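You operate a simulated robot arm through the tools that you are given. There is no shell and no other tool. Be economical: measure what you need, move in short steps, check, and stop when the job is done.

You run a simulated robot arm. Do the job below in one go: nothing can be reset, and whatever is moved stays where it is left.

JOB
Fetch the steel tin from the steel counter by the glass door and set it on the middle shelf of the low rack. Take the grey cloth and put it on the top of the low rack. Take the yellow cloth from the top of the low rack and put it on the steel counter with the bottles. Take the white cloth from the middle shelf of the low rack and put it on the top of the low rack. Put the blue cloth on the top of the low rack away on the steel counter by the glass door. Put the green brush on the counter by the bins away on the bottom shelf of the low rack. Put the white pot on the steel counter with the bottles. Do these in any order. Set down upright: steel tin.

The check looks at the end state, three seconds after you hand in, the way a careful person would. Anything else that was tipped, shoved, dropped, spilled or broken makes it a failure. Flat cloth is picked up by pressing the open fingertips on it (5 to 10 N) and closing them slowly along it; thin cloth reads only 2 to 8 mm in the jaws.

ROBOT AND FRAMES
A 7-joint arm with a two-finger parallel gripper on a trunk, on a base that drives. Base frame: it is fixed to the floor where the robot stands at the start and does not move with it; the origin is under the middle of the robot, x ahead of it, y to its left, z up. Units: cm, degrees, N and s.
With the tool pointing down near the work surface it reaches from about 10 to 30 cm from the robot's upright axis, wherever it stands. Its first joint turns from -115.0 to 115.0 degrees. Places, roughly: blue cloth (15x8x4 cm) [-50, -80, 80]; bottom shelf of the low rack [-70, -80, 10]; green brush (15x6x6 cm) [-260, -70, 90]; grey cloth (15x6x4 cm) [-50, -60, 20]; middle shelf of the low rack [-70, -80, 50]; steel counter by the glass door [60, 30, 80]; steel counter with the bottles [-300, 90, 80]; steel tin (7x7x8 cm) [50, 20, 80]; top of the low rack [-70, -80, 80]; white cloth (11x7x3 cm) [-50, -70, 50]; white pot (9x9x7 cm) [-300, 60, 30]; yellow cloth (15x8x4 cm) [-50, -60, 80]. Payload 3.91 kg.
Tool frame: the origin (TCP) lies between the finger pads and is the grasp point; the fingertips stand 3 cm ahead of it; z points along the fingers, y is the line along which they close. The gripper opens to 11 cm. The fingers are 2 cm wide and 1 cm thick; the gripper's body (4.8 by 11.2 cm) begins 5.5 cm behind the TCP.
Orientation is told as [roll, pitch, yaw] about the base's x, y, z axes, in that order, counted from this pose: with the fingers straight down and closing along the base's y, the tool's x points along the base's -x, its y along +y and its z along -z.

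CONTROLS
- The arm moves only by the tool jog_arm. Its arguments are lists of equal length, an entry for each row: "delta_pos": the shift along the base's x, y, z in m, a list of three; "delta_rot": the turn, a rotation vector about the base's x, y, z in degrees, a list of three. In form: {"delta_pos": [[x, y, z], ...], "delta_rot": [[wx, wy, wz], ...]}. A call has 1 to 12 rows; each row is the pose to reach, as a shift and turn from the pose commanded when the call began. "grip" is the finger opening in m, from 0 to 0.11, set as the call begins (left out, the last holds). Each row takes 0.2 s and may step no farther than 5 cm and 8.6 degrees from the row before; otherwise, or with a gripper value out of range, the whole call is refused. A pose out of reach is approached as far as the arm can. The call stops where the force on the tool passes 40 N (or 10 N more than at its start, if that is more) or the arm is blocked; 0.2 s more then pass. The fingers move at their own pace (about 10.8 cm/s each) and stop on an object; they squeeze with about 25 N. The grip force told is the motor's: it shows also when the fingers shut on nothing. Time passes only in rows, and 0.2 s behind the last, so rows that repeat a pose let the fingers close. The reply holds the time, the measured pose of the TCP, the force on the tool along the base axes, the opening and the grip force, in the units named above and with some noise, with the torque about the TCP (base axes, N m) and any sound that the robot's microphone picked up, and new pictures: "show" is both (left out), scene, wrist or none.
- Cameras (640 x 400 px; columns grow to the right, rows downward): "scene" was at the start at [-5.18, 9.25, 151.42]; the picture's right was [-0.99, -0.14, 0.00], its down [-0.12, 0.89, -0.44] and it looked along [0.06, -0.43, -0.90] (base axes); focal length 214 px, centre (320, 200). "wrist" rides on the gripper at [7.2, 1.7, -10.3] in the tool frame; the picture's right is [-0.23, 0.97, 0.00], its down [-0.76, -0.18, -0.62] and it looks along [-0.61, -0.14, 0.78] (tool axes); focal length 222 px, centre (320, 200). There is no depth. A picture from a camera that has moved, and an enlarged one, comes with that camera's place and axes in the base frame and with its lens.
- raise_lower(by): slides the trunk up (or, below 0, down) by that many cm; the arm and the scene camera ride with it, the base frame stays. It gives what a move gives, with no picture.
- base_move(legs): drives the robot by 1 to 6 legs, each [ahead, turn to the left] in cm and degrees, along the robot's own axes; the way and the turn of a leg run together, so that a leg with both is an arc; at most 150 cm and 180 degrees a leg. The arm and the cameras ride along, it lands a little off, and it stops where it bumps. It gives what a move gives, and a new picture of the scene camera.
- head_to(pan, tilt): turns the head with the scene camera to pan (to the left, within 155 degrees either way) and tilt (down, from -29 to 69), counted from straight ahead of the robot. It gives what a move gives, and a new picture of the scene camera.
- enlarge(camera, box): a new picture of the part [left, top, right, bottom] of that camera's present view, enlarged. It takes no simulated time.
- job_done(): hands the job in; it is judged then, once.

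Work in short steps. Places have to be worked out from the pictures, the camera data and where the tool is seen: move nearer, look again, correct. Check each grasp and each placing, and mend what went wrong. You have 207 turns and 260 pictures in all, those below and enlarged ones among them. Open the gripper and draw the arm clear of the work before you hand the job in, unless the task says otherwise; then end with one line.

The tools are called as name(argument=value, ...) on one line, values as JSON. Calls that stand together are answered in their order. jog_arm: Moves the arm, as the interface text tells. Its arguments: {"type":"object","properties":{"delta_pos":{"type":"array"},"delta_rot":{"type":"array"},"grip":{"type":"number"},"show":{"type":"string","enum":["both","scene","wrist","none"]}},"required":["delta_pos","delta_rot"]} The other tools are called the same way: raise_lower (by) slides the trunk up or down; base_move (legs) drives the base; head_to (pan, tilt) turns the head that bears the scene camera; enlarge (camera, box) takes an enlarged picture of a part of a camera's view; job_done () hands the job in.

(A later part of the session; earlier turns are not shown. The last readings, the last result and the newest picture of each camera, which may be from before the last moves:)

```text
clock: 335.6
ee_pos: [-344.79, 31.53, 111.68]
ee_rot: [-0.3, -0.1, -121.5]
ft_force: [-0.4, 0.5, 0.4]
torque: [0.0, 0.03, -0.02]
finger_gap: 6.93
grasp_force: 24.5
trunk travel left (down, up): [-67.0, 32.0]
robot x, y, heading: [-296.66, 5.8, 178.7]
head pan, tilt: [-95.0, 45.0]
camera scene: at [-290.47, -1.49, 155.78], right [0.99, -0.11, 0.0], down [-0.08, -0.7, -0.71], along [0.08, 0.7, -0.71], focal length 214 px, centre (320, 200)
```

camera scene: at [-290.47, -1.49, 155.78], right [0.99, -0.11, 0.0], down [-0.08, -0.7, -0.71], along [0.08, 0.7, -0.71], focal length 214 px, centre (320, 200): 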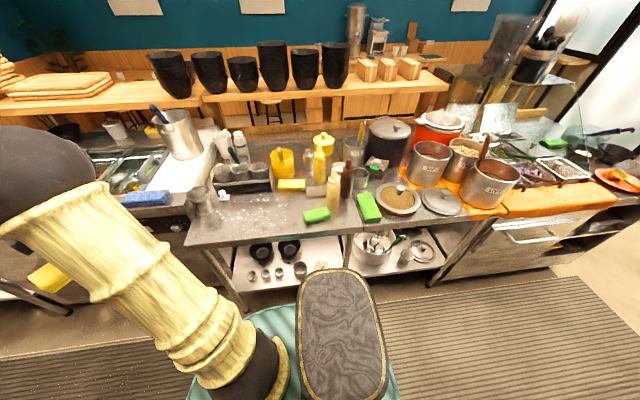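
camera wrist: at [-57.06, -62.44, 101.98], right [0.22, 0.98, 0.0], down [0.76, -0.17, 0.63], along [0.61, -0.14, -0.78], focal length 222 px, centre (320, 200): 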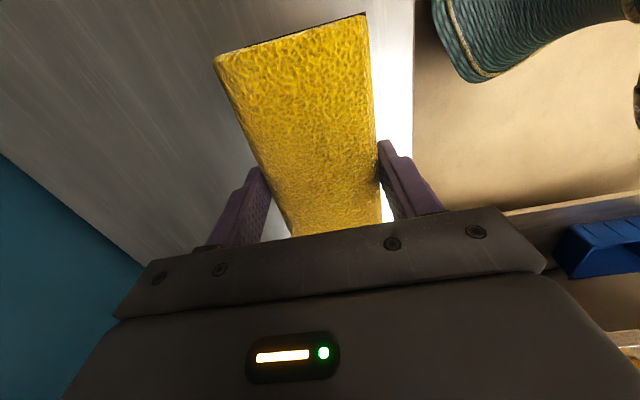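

The left-front part of the counter top (x -330..-298, y 54..72) is free. Enlarge the lower shelf to find the white pot.

enlarge(camera="scene", box=[200, 180, 440, 330])

```text
2.67 times, centred on (320, 255) of scene
camera zoom: at [-290.47, -1.49, 155.78], right [0.99, -0.11, 0.0], down [-0.08, -0.7, -0.71], along [0.08, 0.7, -0.71], focal length 572 px, centre (320, 53)
```

zoom: 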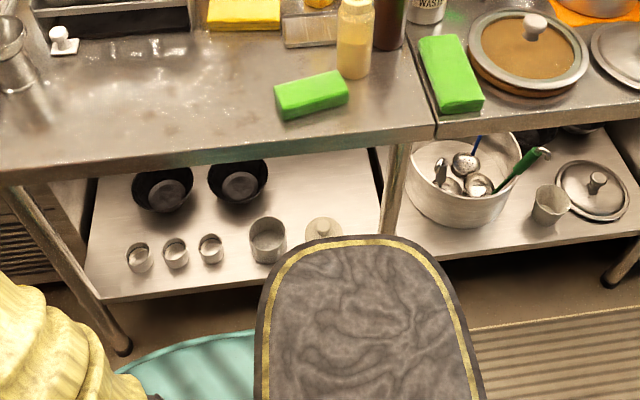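

The white pot is the 9 cm cup at (-295, 61) on the lower shelf. First the yellow cloth: swing the arm clockwise over the counter's free left-front area.

jog_arm(delta_pos=[[0.028, 0.038, 0], [0.058, 0.074, 0], [0.091, 0.107, 0], [0.127, 0.137, 0], [0.166, 0.164, 0]], delta_rot=[[0, 0, -5.5], [0, 0, -11], [0, 0, -16.5], [0, 0, -22], [0, 0, -27.5]], show="none")

base_move(legs=[[0, -19]])

enlarge(camera="wrist", box=[0, 0, 640, 400])

```text
clock: 336.8
ee_pos: [-328.21, 48.17, 111.45]
ee_rot: [0.0, -0.2, -149.2]
ft_force: [0.1, 0.0, -0.2]
torque: [0.0, 0.0, -0.03]
finger_gap: 6.93
grasp_force: 25.2
trunk travel left (down, up): [-67.0, 32.0]
robot x, y, heading: [-296.97, 6.02, 178.6]
head pan, tilt: [-95.0, 45.0]
```

```text
clock: 338.6
ee_pos: [-313.01, 55.91, 111.43]
ee_rot: [-0.1, -0.1, -167.9]
ft_force: [0.1, -0.5, -1.6]
torque: [0.01, 0.03, 0.0]
finger_gap: 6.97
grasp_force: 25.1
trunk travel left (down, up): [-67.0, 32.0]
robot x, y, heading: [-296.69, 5.55, 159.9]
head pan, tilt: [-95.0, 45.0]
camera scene: at [-293.16, -3.19, 155.78], right [0.91, -0.42, 0.0], down [-0.3, -0.64, -0.71], along [0.3, 0.64, -0.71], focal length 214 px, centre (320, 200)
```

scene: 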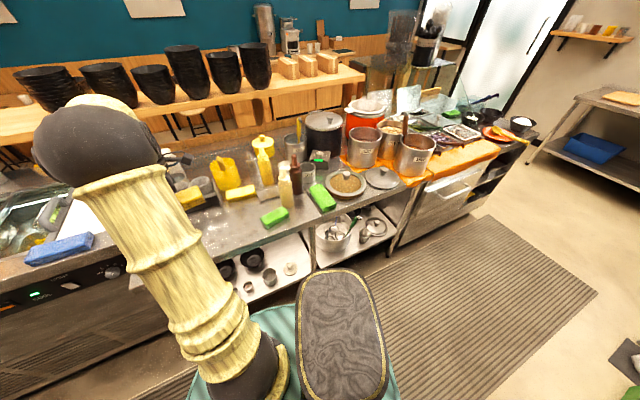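

```text
1.00 times, centred on (320, 200) of wrist (not enlarged: the box is as wide or as high as the picture)
camera zoom: at [-305.63, 55.86, 121.68], right [-0.02, -1.0, 0.0], down [-0.78, 0.01, 0.63], along [-0.63, 0.01, -0.78], focal length 222 px, centre (320, 200)
```

zoom: 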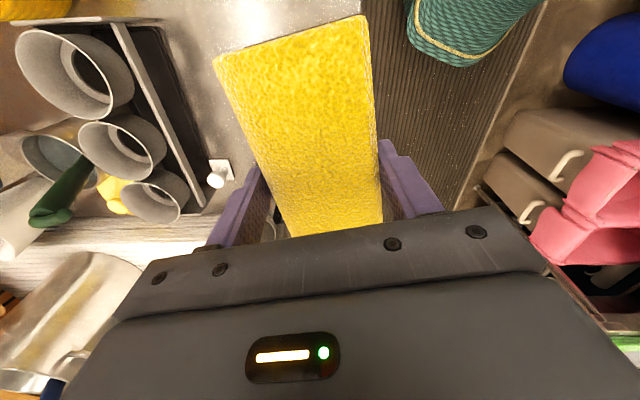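

Clear view: free band y 54..76. Move to (-314, 64.5) and lower.

jog_arm(delta_pos=[[0, 0.04, 0], [-0.01, 0.085, 0], [-0.01, 0.085, 0]], delta_rot=[[0, 0, 0], [0, 0, 0], [0, 0, 0]], show="none")

raise_lower(by=-22)

enlarge(camera="wrist", box=[0, 0, 640, 400])

```text
clock: 339.4
ee_pos: [-313.92, 64.31, 111.47]
ee_rot: [-0.2, -0.1, -168.0]
ft_force: [-0.1, -0.1, 0.1]
torque: [-0.01, 0.0, -0.03]
finger_gap: 6.94
grasp_force: 24.6
trunk travel left (down, up): [-67.0, 32.0]
robot x, y, heading: [-296.73, 5.8, 160.2]
head pan, tilt: [-95.0, 45.0]
```

```text
clock: 341.7
ee_pos: [-313.89, 64.27, 89.49]
ee_rot: [-0.2, -0.1, -167.9]
ft_force: [-0.3, 0.3, -0.4]
torque: [0.03, -0.02, 0.01]
finger_gap: 6.94
grasp_force: 24.7
trunk travel left (down, up): [-45.0, 54.0]
robot x, y, heading: [-296.84, 5.87, 159.9]
head pan, tilt: [-95.0, 45.0]
```

```text
1.00 times, centred on (320, 200) of wrist (not enlarged: the box is as wide or as high as the picture)
camera zoom: at [-306.53, 64.16, 99.69], right [-0.02, -1.0, 0.0], down [-0.78, 0.01, 0.63], along [-0.63, 0.01, -0.78], focal length 222 px, centre (320, 200)
```

zoom: 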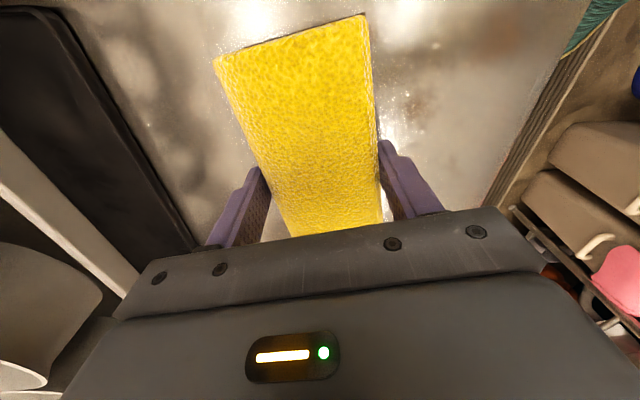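

raise_lower(by=-6)

```text
clock: 342.3
ee_pos: [-313.94, 64.21, 88.1]
ee_rot: [-1.3, -0.1, -167.8]
ft_force: [3.0, -13.8, 14.9]
torque: [-1.04, -0.18, 0.02]
finger_gap: 6.99
grasp_force: 25.2
trunk travel left (down, up): [-42.4, 56.6]
robot x, y, heading: [-296.64, 5.98, 160.0]
head pan, tilt: [-95.0, 45.0]
stopped: the force on the tool passed its limit at 77 N (the readings are from after the stop); the commanded pose is now the measured one
```

Contact at z≈88 (counter ≈83.5). Release and rise, checking.

jog_arm(delta_pos=[[0, 0, 0.002], [0, 0, 0.002], [0, 0, 0.002], [0, 0, 0.03], [0, 0, 0.07], [0, 0, 0.11]], delta_rot=[[0, 0, 0], [0, 0, 0], [0, 0, 0], [0, 0, 0], [0, 0, 0], [0, 0, 0]], grip=0.095, show="wrist")

```text
clock: 343.7
ee_pos: [-313.92, 64.34, 98.94]
ee_rot: [-1.1, -0.2, -167.9]
ft_force: [0.0, 1.1, -0.2]
torque: [0.02, 0.0, 0.02]
finger_gap: 9.49
grasp_force: 0.0
trunk travel left (down, up): [-42.4, 56.6]
robot x, y, heading: [-297.13, 5.59, 160.4]
head pan, tilt: [-95.0, 45.0]
camera wrist: at [-306.38, 64.16, 109.13], right [-0.02, -1.0, -0.02], down [-0.78, 0.0, 0.63], along [-0.63, 0.03, -0.78], focal length 222 px, centre (320, 200)
```

wrist: 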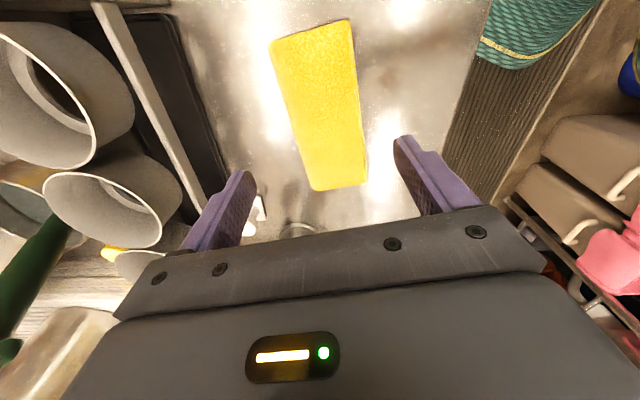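

Yellow cloth placed. Now the pot: raise, retract the arm into the aisle, back off and lower.

raise_lower(by=10)

jog_arm(delta_pos=[[0.03, -0.035, 0], [0.065, -0.07, 0], [0.1, -0.105, 0], [0.135, -0.14, 0], [0.16, -0.18, 0], [0.17, -0.21, 0]], delta_rot=[[0, 0, -2], [0, 0, -4], [0, 0, -6], [0, 0, -8], [0, 0, -10], [0, 0, -12]], grip=0.108, show="none")

base_move(legs=[[-20, 0]])

raise_lower(by=-40)

head_to(pan=-85, tilt=40)

```text
clock: 345.0
ee_pos: [-313.9, 64.44, 108.89]
ee_rot: [-1.3, 0.0, -167.8]
ft_force: [-0.2, -0.3, 0.2]
torque: [-0.02, 0.02, 0.0]
finger_gap: 9.5
grasp_force: 0.0
trunk travel left (down, up): [-52.4, 46.6]
robot x, y, heading: [-296.71, 5.92, 159.9]
head pan, tilt: [-95.0, 45.0]
```

```text
clock: 346.4
ee_pos: [-296.82, 43.15, 109.16]
ee_rot: [-1.4, -0.2, -179.7]
ft_force: [0.0, -0.2, 0.0]
torque: [0.03, 0.0, 0.02]
finger_gap: 10.8
grasp_force: 0.1
trunk travel left (down, up): [-52.4, 46.6]
robot x, y, heading: [-297.17, 5.73, 159.9]
head pan, tilt: [-95.0, 45.0]
```

```text
clock: 348.2
ee_pos: [-277.22, 36.03, 109.13]
ee_rot: [-1.3, -0.2, 179.9]
ft_force: [0.0, -0.1, 0.3]
torque: [0.01, 0.01, -0.03]
finger_gap: 10.8
grasp_force: 0.0
trunk travel left (down, up): [-52.4, 46.6]
robot x, y, heading: [-277.36, -1.33, 159.5]
head pan, tilt: [-95.0, 45.0]
camera scene: at [-273.72, -10.42, 141.19], right [0.9, -0.43, 0.0], down [-0.3, -0.64, -0.71], along [0.3, 0.64, -0.71], focal length 214 px, centre (320, 200)
```

scene: 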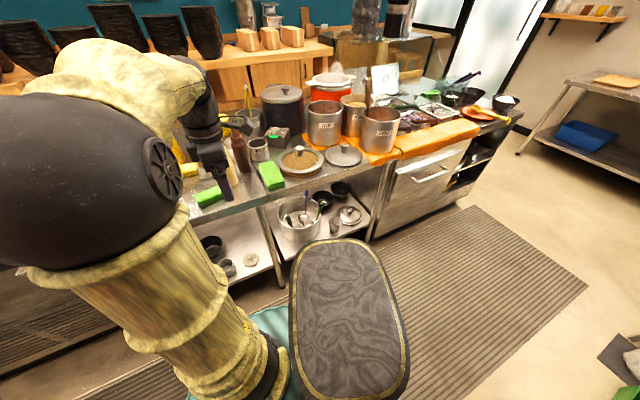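

```text
clock: 352.1
ee_pos: [-277.44, 36.15, 69.04]
ee_rot: [-1.3, -0.1, 179.8]
ft_force: [0.8, 0.2, 0.8]
torque: [0.0, 0.01, -0.01]
finger_gap: 10.8
grasp_force: 0.1
trunk travel left (down, up): [-12.4, 86.6]
robot x, y, heading: [-277.43, -1.33, 159.6]
head pan, tilt: [-95.0, 45.0]
```

```text
clock: 352.8
ee_pos: [-277.32, 35.99, 69.09]
ee_rot: [-1.3, -0.2, 179.9]
ft_force: [-0.2, -0.8, 0.9]
torque: [0.02, 0.01, 0.03]
finger_gap: 10.84
grasp_force: 0.0
trunk travel left (down, up): [-12.4, 86.6]
robot x, y, heading: [-277.92, -1.29, 159.6]
head pan, tilt: [-85.0, 40.0]
camera scene: at [-274.97, -9.56, 101.92], right [0.96, -0.27, 0.0], down [-0.17, -0.62, -0.77], along [0.2, 0.74, -0.64], focal length 214 px, centre (320, 200)
```

scene: 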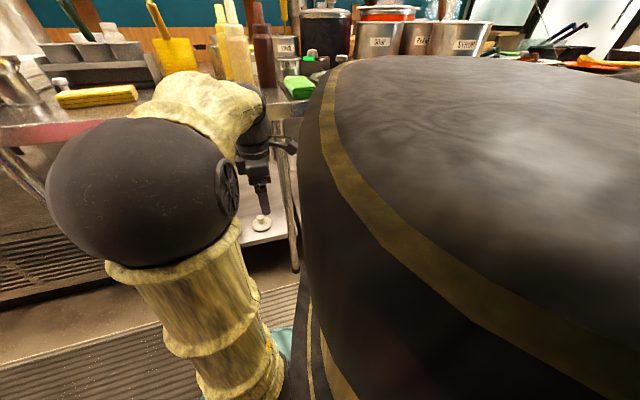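

Jog the arm down in place in the aisle.

jog_arm(delta_pos=[[0, 0, -0.05], [0, 0, -0.1], [0, 0, -0.15], [0, 0, -0.2], [0, 0, -0.25], [0, 0, -0.27]], delta_rot=[[0, 0, 0], [0, 0, 0], [0, 0, 0], [0, 0, 0], [0, 0, 0], [0, 0, 0]])

```text
clock: 354.2
ee_pos: [-277.28, 36.16, 41.99]
ee_rot: [-1.4, -0.1, 179.9]
ft_force: [0.3, -0.1, 0.2]
torque: [0.02, -0.01, 0.03]
finger_gap: 10.79
grasp_force: 0.0
trunk travel left (down, up): [-12.4, 86.6]
robot x, y, heading: [-277.94, -1.26, 159.5]
head pan, tilt: [-85.0, 40.0]
camera scene: at [-274.97, -9.58, 101.92], right [0.96, -0.27, 0.0], down [-0.17, -0.62, -0.77], along [0.2, 0.74, -0.64], focal length 214 px, centre (320, 200)
camera wrist: at [-270.03, 34.13, 52.26], right [-0.23, -0.97, -0.02], down [-0.76, 0.16, 0.63], along [-0.61, 0.16, -0.78], focal length 222 px, centre (320, 200)
```

scene: 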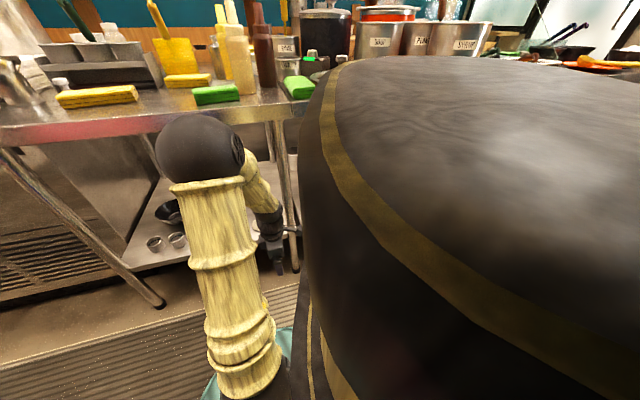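
wrist: 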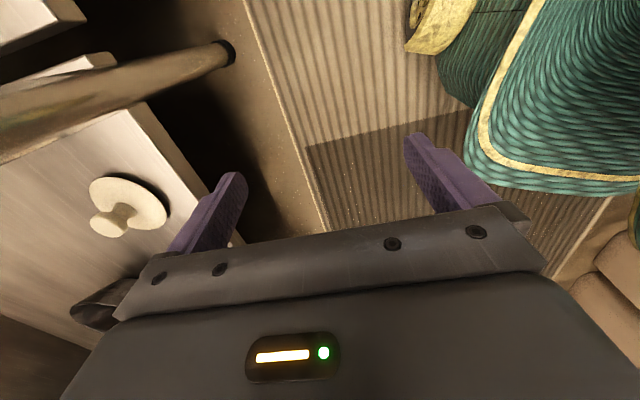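

Drive ahead so the gripper faces the pot.

base_move(legs=[[19, 0]])

enlarge(camera="wrist", box=[0, 0, 640, 400])

```text
clock: 355.9
ee_pos: [-295.32, 42.86, 42.17]
ee_rot: [-1.3, -0.1, 179.9]
ft_force: [-0.4, 0.5, -0.4]
torque: [0.0, 0.01, -0.01]
finger_gap: 10.8
grasp_force: 0.1
trunk travel left (down, up): [-12.4, 86.6]
robot x, y, heading: [-295.65, 5.3, 159.7]
head pan, tilt: [-85.0, 40.0]
camera scene: at [-293.01, -2.86, 101.92], right [0.96, -0.26, 0.0], down [-0.17, -0.62, -0.77], along [0.2, 0.74, -0.64], focal length 214 px, centre (320, 200)
```

scene: 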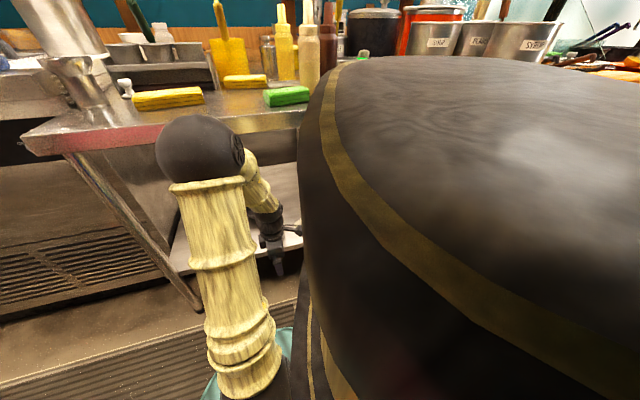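

```text
1.00 times, centred on (320, 200) of wrist (not enlarged: the box is as wide or as high as the picture)
camera zoom: at [-288.09, 40.84, 52.29], right [-0.23, -0.97, -0.02], down [-0.76, 0.16, 0.63], along [-0.61, 0.16, -0.78], focal length 222 px, centre (320, 200)
```

zoom: 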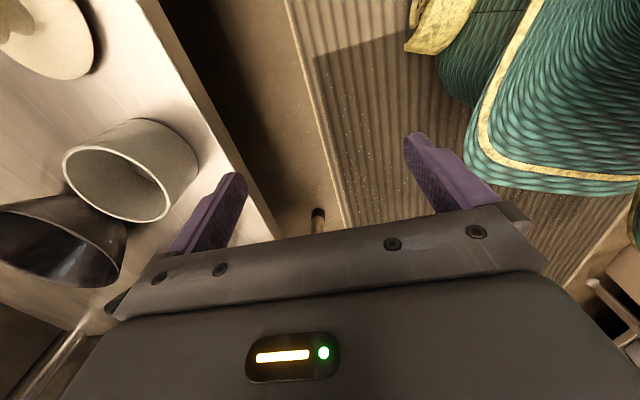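

Pot seen: centre ≈(-294.7, 60), rim z≈36.5. I'll pinch its front wall (one finger inside). Move above the front wall and check.

jog_arm(delta_pos=[[0, 0.04, 0.01], [0.002, 0.08, 0.015], [0.004, 0.125, 0.015], [0.004, 0.125, 0.015]], delta_rot=[[0, 0, 0], [0, 0, 0], [0, 0, 0], [0, 0, 0]], grip=0.05, show="wrist")

```text
clock: 356.9
ee_pos: [-295.08, 55.15, 43.74]
ee_rot: [-1.3, -0.1, 179.9]
ft_force: [0.4, 0.4, -0.2]
torque: [0.0, -0.01, 0.02]
finger_gap: 5.0
grasp_force: 0.2
trunk travel left (down, up): [-12.4, 86.6]
robot x, y, heading: [-295.47, 5.24, 159.7]
head pan, tilt: [-85.0, 40.0]
camera wrist: at [-287.83, 53.29, 53.93], right [-0.23, -0.97, -0.02], down [-0.76, 0.17, 0.63], along [-0.61, 0.16, -0.78], focal length 222 px, centre (320, 200)
```

wrist: 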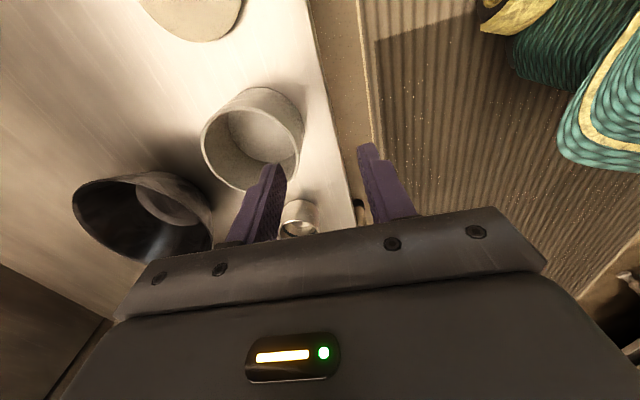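

Pot centre refined: (-294.3, 61.5), front wall y≈57.1. Shift 2 cm, descend to z 35 and pinch.

jog_arm(delta_pos=[[0.007, 0.02, 0], [0.007, 0.02, -0.03], [0.007, 0.02, -0.06], [0.007, 0.02, -0.085]], delta_rot=[[0, 0, 0], [0, 0, 0], [0, 0, 0], [0, 0, 0]], show="wrist")

```text
clock: 357.9
ee_pos: [-294.35, 57.24, 34.91]
ee_rot: [-1.4, 0.0, 179.9]
ft_force: [0.4, -0.7, -0.3]
torque: [0.01, 0.03, 0.0]
finger_gap: 5.02
grasp_force: 0.1
trunk travel left (down, up): [-12.4, 86.6]
robot x, y, heading: [-295.24, 5.16, 159.4]
head pan, tilt: [-85.0, 40.0]
camera wrist: at [-287.21, 55.35, 45.12], right [-0.23, -0.97, -0.02], down [-0.76, 0.16, 0.63], along [-0.61, 0.16, -0.78], focal length 222 px, centre (320, 200)
```

wrist: 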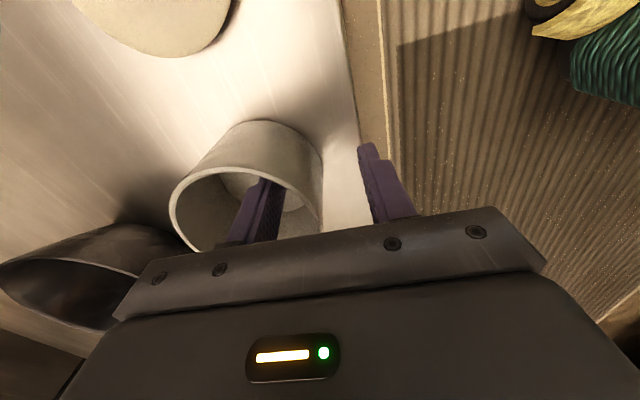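

Inner finger is inside the pot, outer outside. Close and lift a little.

jog_arm(delta_pos=[[0, 0, 0], [0, 0, 0], [0, 0, 0], [0, 0, 0], [0, 0, 0.01], [0, 0, 0.03]], delta_rot=[[0, 0, 0], [0, 0, 0], [0, 0, 0], [0, 0, 0], [0, 0, 0], [0, 0, 0]], grip=0.0, show="wrist")

```text
clock: 359.3
ee_pos: [-294.34, 57.25, 37.93]
ee_rot: [-1.3, -0.1, 179.9]
ft_force: [-0.1, 0.6, -2.6]
torque: [-0.08, 0.0, -0.01]
finger_gap: 0.23
grasp_force: 25.0
trunk travel left (down, up): [-12.4, 86.6]
robot x, y, heading: [-295.57, 5.46, 159.6]
head pan, tilt: [-85.0, 40.0]
camera wrist: at [-287.1, 55.26, 48.17], right [-0.23, -0.97, -0.02], down [-0.76, 0.16, 0.63], along [-0.61, 0.16, -0.78], focal length 222 px, centre (320, 200)
```

wrist: 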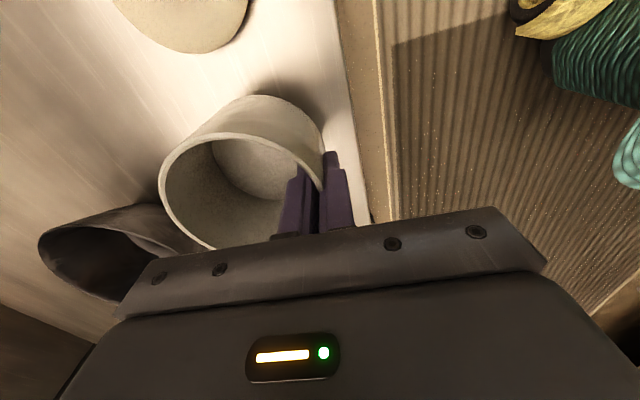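

Pot held (wall 2 mm). Lift, retract into the aisle, back off and raise.

jog_arm(delta_pos=[[0, 0, 0.03], [0, -0.03, 0.05], [0, -0.07, 0.05], [0, -0.11, 0.05], [0, -0.15, 0.05], [0, -0.17, 0.05]], delta_rot=[[0, 0, 0], [0, 0, 0], [0, 0, 0], [0, 0, 0], [0, 0, 0], [0, 0, 0]], show="none")

base_move(legs=[[-19, 0]])

raise_lower(by=40)

raise_lower(by=24)

enlarge(camera="wrist", box=[0, 0, 640, 400])

```text
clock: 360.7
ee_pos: [-294.17, 40.36, 42.97]
ee_rot: [-1.3, -0.1, 179.9]
ft_force: [-0.8, 0.1, -2.1]
torque: [-0.05, 0.0, -0.02]
finger_gap: 0.25
grasp_force: 25.3
trunk travel left (down, up): [-12.4, 86.6]
robot x, y, heading: [-295.37, 5.16, 159.7]
head pan, tilt: [-85.0, 40.0]
```

```text
clock: 362.4
ee_pos: [-276.12, 33.61, 42.92]
ee_rot: [-1.3, -0.1, -180.0]
ft_force: [1.0, 0.6, -2.0]
torque: [-0.06, 0.04, -0.01]
finger_gap: 0.29
grasp_force: 24.7
trunk travel left (down, up): [-12.4, 86.6]
robot x, y, heading: [-277.57, -1.73, 159.5]
head pan, tilt: [-85.0, 40.0]
camera scene: at [-274.89, -9.54, 101.92], right [0.96, -0.26, 0.0], down [-0.17, -0.62, -0.77], along [0.2, 0.74, -0.64], focal length 214 px, centre (320, 200)
```

scene: 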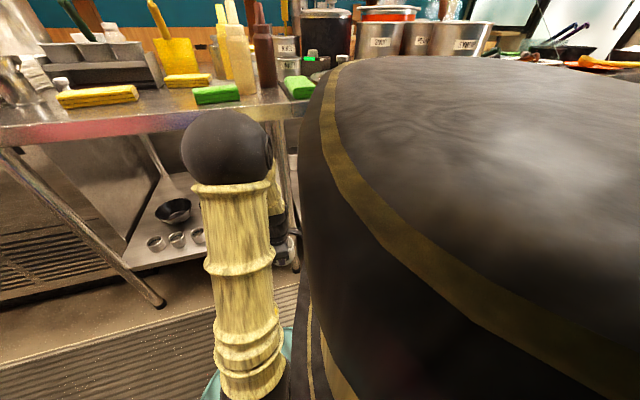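

```text
clock: 366.3
ee_pos: [-276.18, 33.59, 83.03]
ee_rot: [-1.3, -0.1, -180.0]
ft_force: [-0.6, -1.1, -1.3]
torque: [-0.05, 0.0, 0.0]
finger_gap: 0.26
grasp_force: 24.9
trunk travel left (down, up): [-52.4, 46.6]
robot x, y, heading: [-277.3, -1.48, 159.8]
head pan, tilt: [-85.0, 40.0]
```

```text
clock: 368.8
ee_pos: [-276.14, 33.6, 106.98]
ee_rot: [-1.3, -0.1, -180.1]
ft_force: [0.4, -0.6, -1.4]
torque: [-0.08, 0.01, 0.01]
finger_gap: 0.22
grasp_force: 25.0
trunk travel left (down, up): [-76.4, 22.6]
robot x, y, heading: [-277.2, -1.24, 159.8]
head pan, tilt: [-85.0, 40.0]
```

```text
1.00 times, centred on (320, 200) of wrist (not enlarged: the box is as wide or as high as the picture)
camera zoom: at [-268.94, 31.75, 117.22], right [-0.23, -0.97, -0.02], down [-0.76, 0.16, 0.63], along [-0.61, 0.16, -0.78], focal length 222 px, centre (320, 200)
```

zoom: 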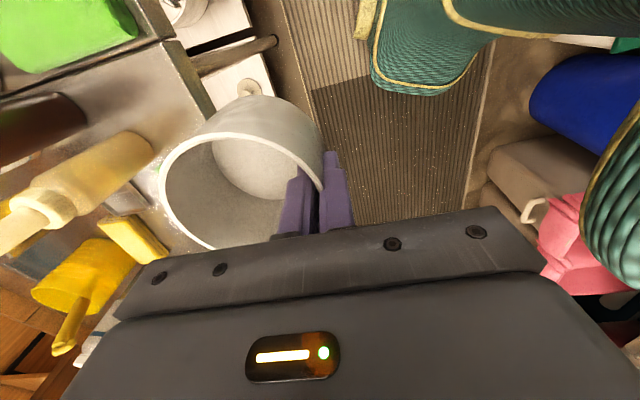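

base_move(legs=[[21, 0]])

jog_arm(delta_pos=[[-0.01, 0.04, 0], [-0.015, 0.08, 0], [-0.02, 0.12, 0], [-0.02, 0.145, 0], [-0.02, 0.145, 0]], delta_rot=[[0, 0, 0], [0, 0, 0], [0, 0, 0], [0, 0, 0], [0, 0, 0]], show="wrist")

```text
clock: 370.6
ee_pos: [-296.15, 40.98, 106.9]
ee_rot: [-1.2, -0.2, -179.8]
ft_force: [-0.4, 0.4, -2.0]
torque: [-0.07, 0.02, 0.01]
finger_gap: 0.25
grasp_force: 25.0
trunk travel left (down, up): [-76.4, 22.6]
robot x, y, heading: [-297.25, 5.9, 159.8]
head pan, tilt: [-85.0, 40.0]
camera scene: at [-294.89, -2.16, 165.92], right [0.97, -0.26, 0.0], down [-0.17, -0.62, -0.77], along [0.2, 0.74, -0.64], focal length 214 px, centre (320, 200)
```

scene: 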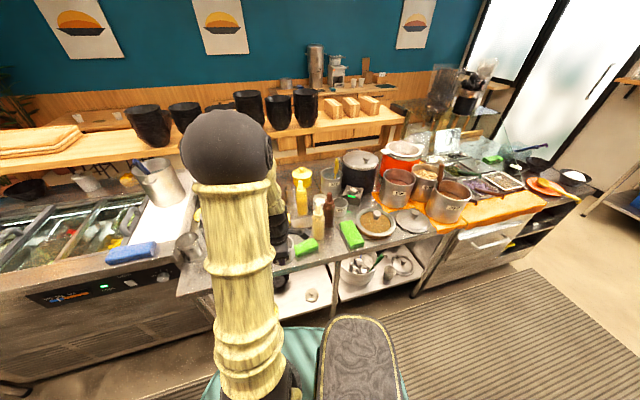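

```text
clock: 371.8
ee_pos: [-298.07, 55.46, 107.14]
ee_rot: [-1.2, -0.1, -180.0]
ft_force: [-0.7, 0.4, -2.6]
torque: [-0.1, -0.02, -0.01]
finger_gap: 0.24
grasp_force: 25.1
trunk travel left (down, up): [-76.4, 22.6]
robot x, y, heading: [-297.5, 5.92, 159.8]
head pan, tilt: [-85.0, 40.0]
camera wrist: at [-290.94, 53.49, 117.38], right [-0.23, -0.97, -0.02], down [-0.76, 0.16, 0.63], along [-0.61, 0.16, -0.78], focal length 222 px, centre (320, 200)
```

wrist: 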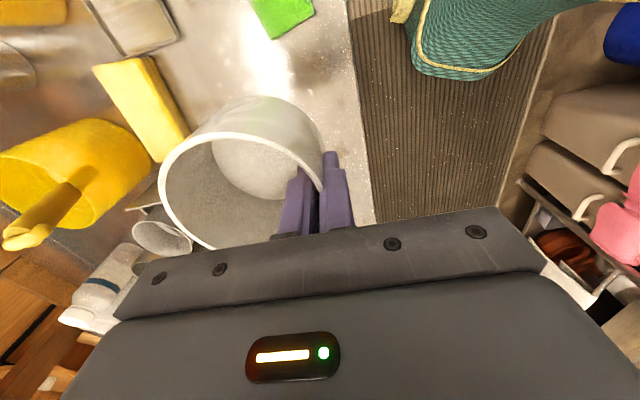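

Spot is clear between the green sponge (x -291) and the yellow cloth (x -306). Lower.

raise_lower(by=-15)

enlarge(camera="wrist", box=[0, 0, 640, 400])

```text
clock: 373.5
ee_pos: [-298.13, 55.33, 92.1]
ee_rot: [-1.3, -0.1, -180.0]
ft_force: [-0.2, 0.3, -1.1]
torque: [-0.14, -0.02, 0.02]
finger_gap: 0.24
grasp_force: 24.8
trunk travel left (down, up): [-61.4, 37.6]
robot x, y, heading: [-297.27, 5.91, 159.8]
head pan, tilt: [-85.0, 40.0]
```

```text
1.00 times, centred on (320, 200) of wrist (not enlarged: the box is as wide or as high as the picture)
camera zoom: at [-290.92, 53.47, 102.39], right [-0.23, -0.97, -0.02], down [-0.76, 0.16, 0.63], along [-0.61, 0.16, -0.78], focal length 222 px, centre (320, 200)
```

zoom: 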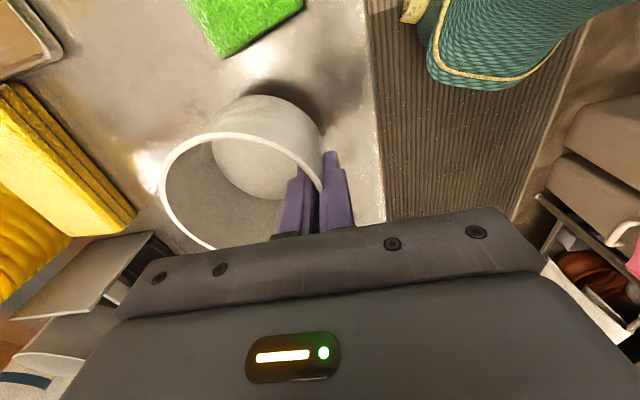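

jog_arm(delta_pos=[[0, 0, -0.01], [0, 0, -0.02], [0, 0, -0.025], [0, 0, -0.028]], delta_rot=[[0, 0, 0], [0, 0, 0], [0, 0, 0], [0, 0, 0]], show="none")

```text
clock: 374.5
ee_pos: [-298.05, 55.37, 89.48]
ee_rot: [-1.7, -0.1, -179.9]
ft_force: [-0.1, 0.9, 23.1]
torque: [-0.07, -0.05, 0.02]
finger_gap: 0.28
grasp_force: 24.9
trunk travel left (down, up): [-61.4, 37.6]
robot x, y, heading: [-297.15, 6.01, 159.7]
head pan, tilt: [-85.0, 40.0]
```

Contact (23 N). Ease up 1 mm, open and rise straight.

jog_arm(delta_pos=[[0, 0, 0.0015], [0, 0, 0.0015], [0, 0, 0.0015], [0, 0, 0.04], [0, 0, 0.08], [0, -0.04, 0.1]], delta_rot=[[0, 0, 0], [0, 0, 0], [0, 0, 0], [0, 0, 0], [0, 0, 0], [0, 0, 0]], grip=0.035, show="wrist")

```text
clock: 375.9
ee_pos: [-297.99, 51.0, 99.4]
ee_rot: [-1.3, -0.1, -180.0]
ft_force: [-0.5, 0.5, 0.7]
torque: [0.02, -0.02, 0.02]
finger_gap: 3.48
grasp_force: 0.0
trunk travel left (down, up): [-61.4, 37.6]
robot x, y, heading: [-297.47, 6.19, 159.9]
head pan, tilt: [-85.0, 40.0]
camera wrist: at [-290.85, 49.14, 109.66], right [-0.23, -0.97, -0.02], down [-0.76, 0.16, 0.63], along [-0.61, 0.16, -0.78], focal length 222 px, centre (320, 200)
```

wrist: 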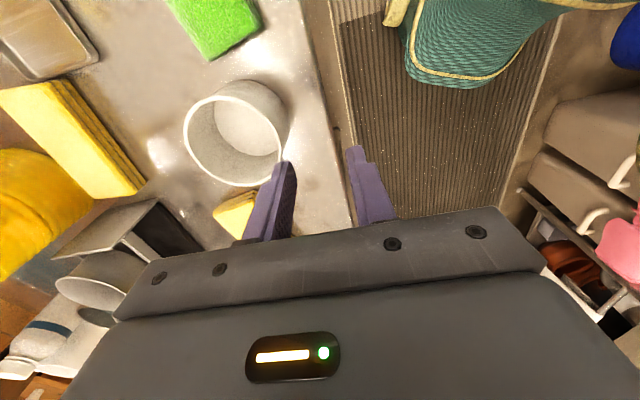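

Pot stands on the bottle counter. Now the green brush on the counter by the bins (~(-261, -74)). Raise, back to mid-aisle, turn around to the left.

raise_lower(by=12)

base_move(legs=[[-20, 0], [0, 140]])

head_to(pan=-20, tilt=50)

```text
clock: 377.4
ee_pos: [-298.16, 51.08, 111.27]
ee_rot: [-1.4, 0.0, -179.9]
ft_force: [0.2, -0.7, -0.3]
torque: [-0.02, -0.03, -0.01]
finger_gap: 3.51
grasp_force: 0.0
trunk travel left (down, up): [-73.4, 25.6]
robot x, y, heading: [-297.01, 6.01, 159.6]
head pan, tilt: [-85.0, 40.0]
```

```text
clock: 387.8
ee_pos: [-305.25, -37.11, 111.5]
ee_rot: [-1.3, -0.2, -37.8]
ft_force: [0.1, -0.5, -0.4]
torque: [0.02, -0.02, 0.0]
finger_gap: 3.5
grasp_force: 0.1
trunk travel left (down, up): [-73.4, 25.6]
robot x, y, heading: [-278.04, -1.5, -58.1]
head pan, tilt: [-85.0, 40.0]
camera scene: at [-275.12, 6.92, 162.92], right [-0.6, 0.8, 0.0], down [0.51, 0.39, -0.77], along [-0.61, -0.46, -0.64], focal length 214 px, centre (320, 200)
```

scene: 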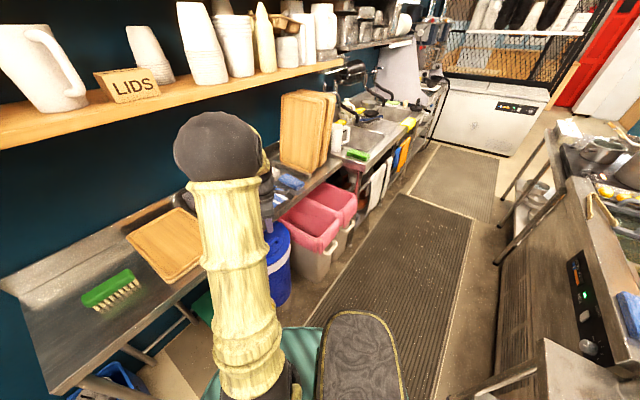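

```text
clock: 389.2
ee_pos: [-305.22, -37.07, 111.45]
ee_rot: [-1.2, -0.1, -37.9]
ft_force: [-0.5, 0.1, 0.3]
torque: [0.01, -0.01, 0.01]
finger_gap: 3.49
grasp_force: 0.0
trunk travel left (down, up): [-73.4, 25.6]
robot x, y, heading: [-277.72, -1.38, -58.2]
head pan, tilt: [-20.0, 50.0]
camera scene: at [-266.75, 4.48, 161.5], right [-0.98, -0.2, 0.0], down [-0.16, 0.75, -0.64], along [0.13, -0.63, -0.77], focal length 214 px, centre (320, 200)
```

scene: 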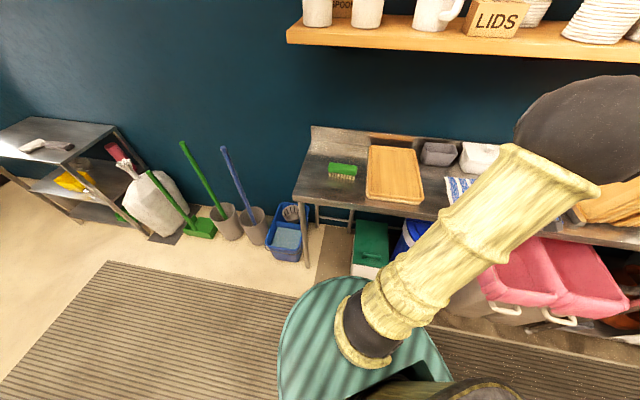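

Brush at about (-262, -73), lying along x. Swing the arm around to face it, then drive closer.

jog_arm(delta_pos=[[0.042, -0.025, 0], [0.085, -0.05, 0], [0.13, -0.07, 0], [0.175, -0.09, 0], [0.222, -0.1, 0], [0.27, -0.11, 0], [0.32, -0.115, 0], [0.35, -0.12, 0]], delta_rot=[[0, 0, 4.7], [0, 0, 9.4], [0, 0, 14.1], [0, 0, 18.8], [0, 0, 23.5], [0, 0, 28.2], [0, 0, 33], [0, 0, 37.8]], grip=0.1, show="none")

base_move(legs=[[16, 0]])

enlarge(camera="wrist", box=[0, 0, 640, 400])

```text
refused: row 7 steps farther than a row can; nothing moved
```

```text
clock: 390.7
ee_pos: [-296.6, -51.13, 111.36]
ee_rot: [-1.3, 0.0, -37.8]
ft_force: [0.3, -0.6, -0.2]
torque: [0.01, 0.01, 0.0]
finger_gap: 3.47
grasp_force: 0.1
trunk travel left (down, up): [-73.4, 25.6]
robot x, y, heading: [-269.28, -14.78, -58.1]
head pan, tilt: [-20.0, 50.0]
camera scene: at [-258.11, -9.35, 161.5], right [-0.98, -0.21, 0.0], down [-0.16, 0.75, -0.64], along [0.13, -0.63, -0.77], focal length 214 px, centre (320, 200)
```

scene: 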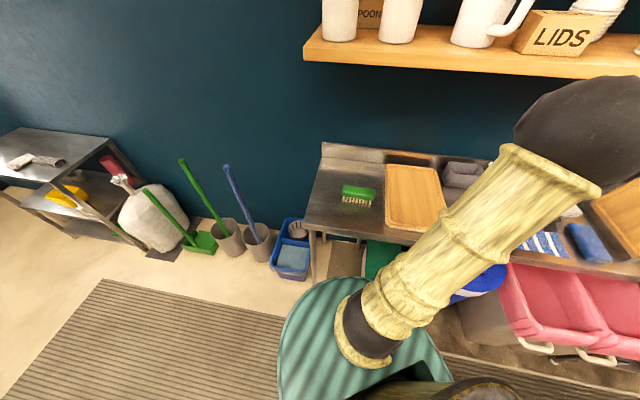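

```text
1.00 times, centred on (320, 200) of wrist (not enlarged: the box is as wide or as high as the picture)
camera zoom: at [-301.17, -45.11, 121.58], right [0.78, 0.63, -0.02], down [0.5, -0.6, 0.63], along [0.38, -0.5, -0.78], focal length 222 px, centre (320, 200)
```

zoom: 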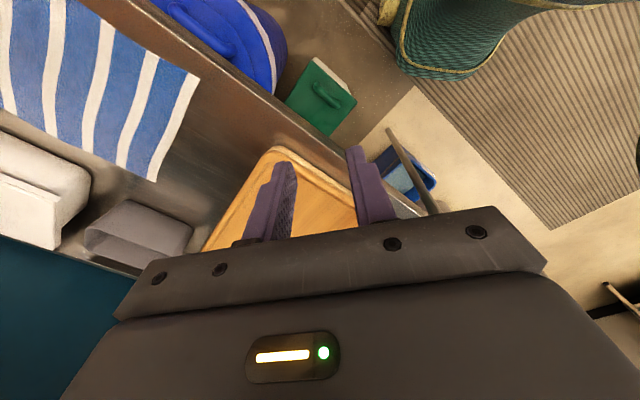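

jog_arm(delta_pos=[[0.043, -0.015, 0], [0.086, -0.03, 0], [0.13, -0.045, 0], [0.174, -0.06, 0], [0.218, -0.07, 0], [0.262, -0.08, 0], [0.305, -0.085, 0], [0.346, -0.09, 0]], delta_rot=[[0, 0, 4.7], [0, 0, 9.4], [0, 0, 14.1], [0, 0, 18.8], [0, 0, 23.5], [0, 0, 28.2], [0, 0, 33], [0, 0, 37.8]], grip=0.1)

```text
clock: 392.5
ee_pos: [-261.81, -59.89, 111.42]
ee_rot: [-1.3, -0.2, 0.2]
ft_force: [0.3, -0.6, 0.7]
torque: [-0.02, 0.01, 0.04]
finger_gap: 10.01
grasp_force: 0.1
trunk travel left (down, up): [-73.4, 25.6]
robot x, y, heading: [-269.32, -14.97, -58.0]
head pan, tilt: [-20.0, 50.0]
camera scene: at [-258.07, -9.29, 161.49], right [-0.98, -0.21, 0.0], down [-0.16, 0.75, -0.64], along [0.13, -0.63, -0.77], focal length 214 px, centre (320, 200)
camera wrist: at [-269.06, -57.86, 121.73], right [0.23, 0.97, -0.02], down [0.76, -0.16, 0.63], along [0.61, -0.16, -0.78], focal length 222 px, centre (320, 200)
```

scene: 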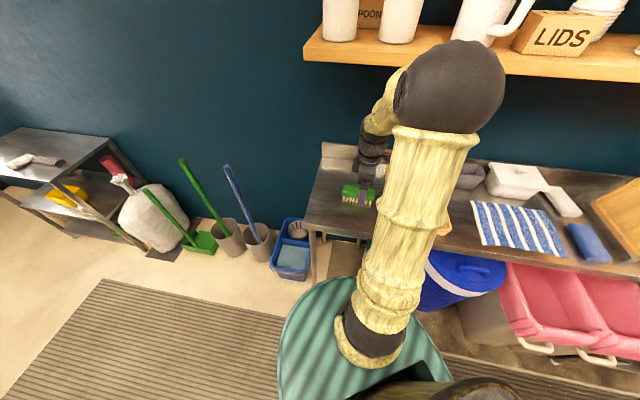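
wrist: 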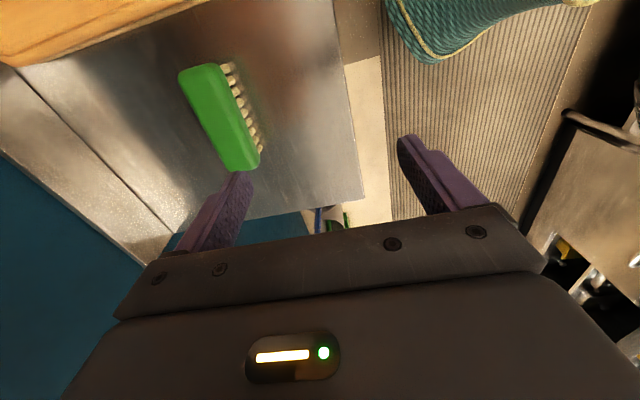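

Brush lies along x, centre ≈(-262, -74). Tilt the tool 20° (as needed later for the shelf), move over it and lower part way to refine.

jog_arm(delta_pos=[[0, -0.04, 0], [0, -0.08, 0], [0, -0.115, 0], [0, -0.13, -0.02], [0, -0.13, -0.05], [0, -0.13, -0.08]], delta_rot=[[-6, 0, 0], [-12, 0, 0], [-18.5, 0, 0], [-18.5, 0, 0], [-18.5, 0, 0], [-18.5, 0, 0]], grip=0.108, show="wrist")

```text
clock: 393.9
ee_pos: [-262.0, -72.85, 103.28]
ee_rot: [-19.8, -0.1, 0.0]
ft_force: [0.4, -0.3, 0.4]
torque: [0.01, 0.03, 0.01]
finger_gap: 10.8
grasp_force: 0.1
trunk travel left (down, up): [-73.4, 25.6]
robot x, y, heading: [-269.27, -15.17, -58.1]
head pan, tilt: [-20.0, 50.0]
camera wrist: at [-269.42, -67.79, 112.42], right [0.23, 0.92, -0.33], down [0.76, 0.04, 0.65], along [0.61, -0.4, -0.69], focal length 222 px, centre (320, 200)
```

wrist: 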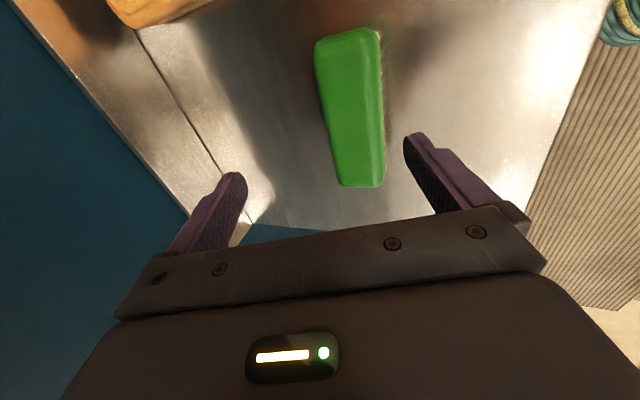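

jog_arm(delta_pos=[[0, -0.009, -0.03], [0, -0.009, -0.06], [0, -0.009, -0.09]], delta_rot=[[0, 0, 0], [0, 0, 0], [0, 0, 0]], show="wrist")

```text
clock: 394.7
ee_pos: [-261.9, -74.02, 94.06]
ee_rot: [-19.9, -0.2, 0.1]
ft_force: [-0.5, -0.2, -0.6]
torque: [0.01, -0.02, -0.02]
finger_gap: 10.81
grasp_force: 0.0
trunk travel left (down, up): [-73.4, 25.6]
robot x, y, heading: [-269.61, -14.77, -58.0]
head pan, tilt: [-20.0, 50.0]
camera wrist: at [-269.18, -68.87, 103.14], right [0.23, 0.92, -0.33], down [0.76, 0.05, 0.65], along [0.61, -0.4, -0.69], focal length 222 px, centre (320, 200)
```

wrist: 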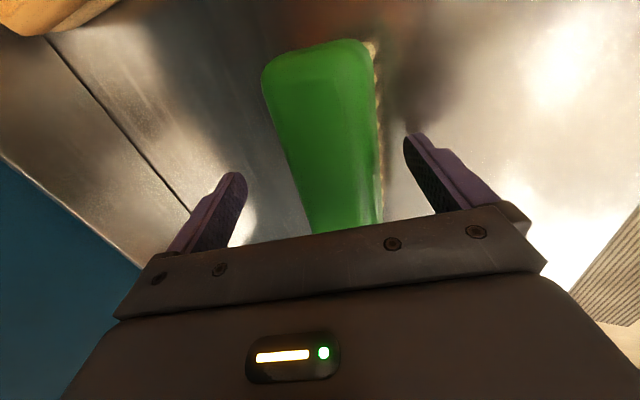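

Centred. Lower 3 cm more in small steps.

jog_arm(delta_pos=[[0, 0, -0.01], [0, 0, -0.02], [0, 0, -0.028], [0, 0, -0.034]], delta_rot=[[0, 0, 0], [0, 0, 0], [0, 0, 0], [0, 0, 0]], show="wrist")

```text
clock: 395.4
ee_pos: [-262.03, -73.95, 93.09]
ee_rot: [-20.6, -0.1, 0.2]
ft_force: [0.5, 12.5, 33.9]
torque: [2.24, 0.03, 0.0]
finger_gap: 10.77
grasp_force: 0.0
trunk travel left (down, up): [-73.4, 25.6]
robot x, y, heading: [-269.16, -15.14, -58.0]
head pan, tilt: [-20.0, 50.0]
stopped in row 3: the force on the tool passed its limit at 51 N (the readings are from after the stop); the commanded pose is now the measured one
camera wrist: at [-269.29, -68.66, 102.05], right [0.23, 0.91, -0.34], down [0.76, 0.05, 0.65], along [0.61, -0.41, -0.68], focal length 222 px, centre (320, 200)
```

wrist: 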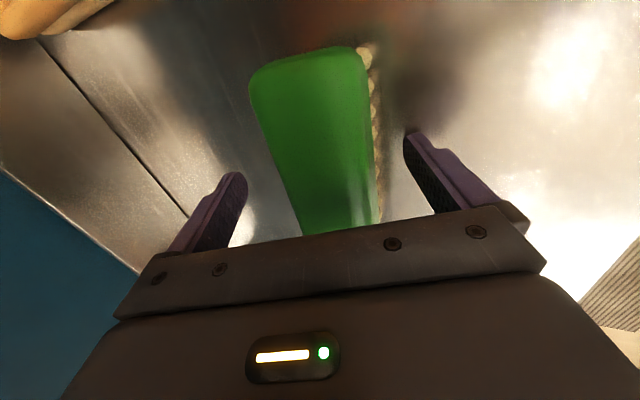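

Front finger touched the counter (z≈88). Ease 2 mm up and close.

jog_arm(delta_pos=[[0, 0, 0.004], [0, 0, 0.004], [0, 0, 0.004], [0, 0, 0.004], [0, 0, 0.004], [0, 0, 0.04]], delta_rot=[[0, 0, 0], [0, 0, 0], [0, 0, 0], [0, 0, 0], [0, 0, 0], [0, 0, 0]], grip=0.0, show="wrist")

```text
clock: 396.8
ee_pos: [-261.95, -74.03, 96.54]
ee_rot: [-20.2, -0.1, 0.1]
ft_force: [-0.2, 0.0, -0.5]
torque: [-0.02, 0.02, 0.01]
finger_gap: 5.15
grasp_force: 25.0
trunk travel left (down, up): [-73.4, 25.6]
robot x, y, heading: [-269.27, -14.82, -58.0]
head pan, tilt: [-20.0, 50.0]
camera wrist: at [-269.25, -68.88, 105.53], right [0.23, 0.91, -0.34], down [0.76, 0.05, 0.65], along [0.61, -0.4, -0.68], focal length 222 px, centre (320, 200)
```

wrist: 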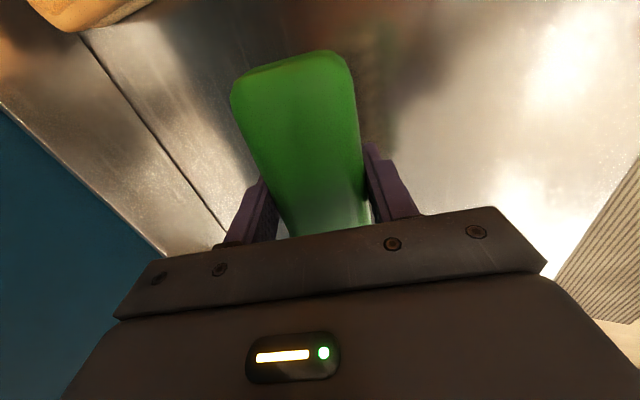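

Brush gripped. Raise, draw back, return to mid-aisle and drive back toward the rack.

raise_lower(by=14)

jog_arm(delta_pos=[[0, 0.04, 0], [0, 0.08, 0], [0, 0.12, 0], [0, 0.16, 0]], delta_rot=[[0, 0, 0], [0, 0, 0], [0, 0, 0], [0, 0, 0]], show="none")

base_move(legs=[[-17, 0], [0, 57.5], [120, 0]])

```text
clock: 398.5
ee_pos: [-261.91, -74.15, 110.43]
ee_rot: [-20.2, -0.2, 0.0]
ft_force: [-0.2, -0.4, -1.4]
torque: [0.02, 0.01, 0.01]
finger_gap: 5.17
grasp_force: 25.4
trunk travel left (down, up): [-87.4, 11.6]
robot x, y, heading: [-269.53, -14.48, -58.1]
head pan, tilt: [-20.0, 50.0]
```

```text
clock: 399.5
ee_pos: [-261.84, -57.95, 110.5]
ee_rot: [-20.3, 0.0, 0.1]
ft_force: [0.2, 0.0, -1.1]
torque: [0.0, 0.02, 0.0]
finger_gap: 5.19
grasp_force: 25.0
trunk travel left (down, up): [-87.4, 11.6]
robot x, y, heading: [-269.2, -15.22, -57.7]
head pan, tilt: [-20.0, 50.0]
```

```text
clock: 411.2
ee_pos: [-121.66, -22.82, 110.54]
ee_rot: [-20.2, -0.1, 55.4]
ft_force: [0.9, -0.6, -1.8]
torque: [-0.02, 0.0, 0.01]
finger_gap: 5.18
grasp_force: 24.8
trunk travel left (down, up): [-87.4, 11.6]
robot x, y, heading: [-161.25, -4.36, -2.4]
head pan, tilt: [-20.0, 50.0]
camera scene: at [-159.72, 8.25, 175.5], right [-0.39, -0.92, 0.0], down [-0.71, 0.3, -0.64], along [0.59, -0.25, -0.77], focal length 214 px, centre (320, 200)
```

scene: 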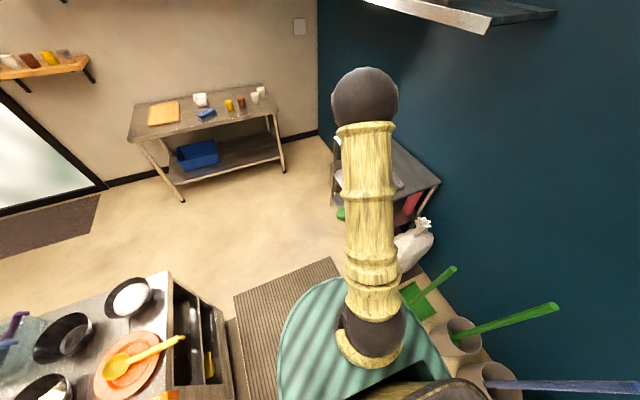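

base_move(legs=[[0, 4.5], [99, 0], [0, -60]])

jog_arm(delta_pos=[[0, 0.03, 0], [0, 0.06, 0]], delta_rot=[[0, 0, 0], [0, 0, 0]], show="none")

```text
clock: 421.5
ee_pos: [-54.62, -41.56, 110.45]
ee_rot: [-20.2, -0.1, 2.7]
ft_force: [0.0, -0.1, -1.1]
torque: [0.0, -0.01, 0.0]
finger_gap: 5.17
grasp_force: 25.0
trunk travel left (down, up): [-87.4, 11.6]
robot x, y, heading: [-64.49, 1.17, -55.5]
head pan, tilt: [-20.0, 50.0]
camera scene: at [-53.22, 7.39, 175.5], right [-0.97, -0.25, 0.0], down [-0.19, 0.74, -0.64], along [0.16, -0.62, -0.77], focal length 214 px, centre (320, 200)
```

scene: 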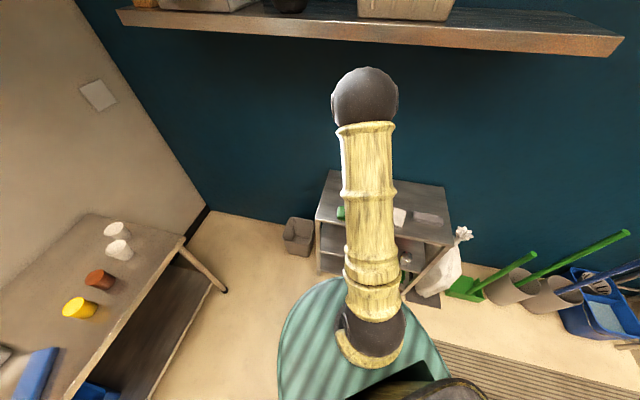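

```text
clock: 422.1
ee_pos: [-54.33, -38.41, 110.75]
ee_rot: [-20.1, -0.1, 2.7]
ft_force: [0.2, -0.7, -1.7]
torque: [0.05, -0.01, 0.02]
finger_gap: 5.18
grasp_force: 24.7
out of reach, approached as far as the arm can: row 2
trunk travel left (down, up): [-87.4, 11.6]
robot x, y, heading: [-64.47, 1.2, -55.5]
head pan, tilt: [-20.0, 50.0]
```

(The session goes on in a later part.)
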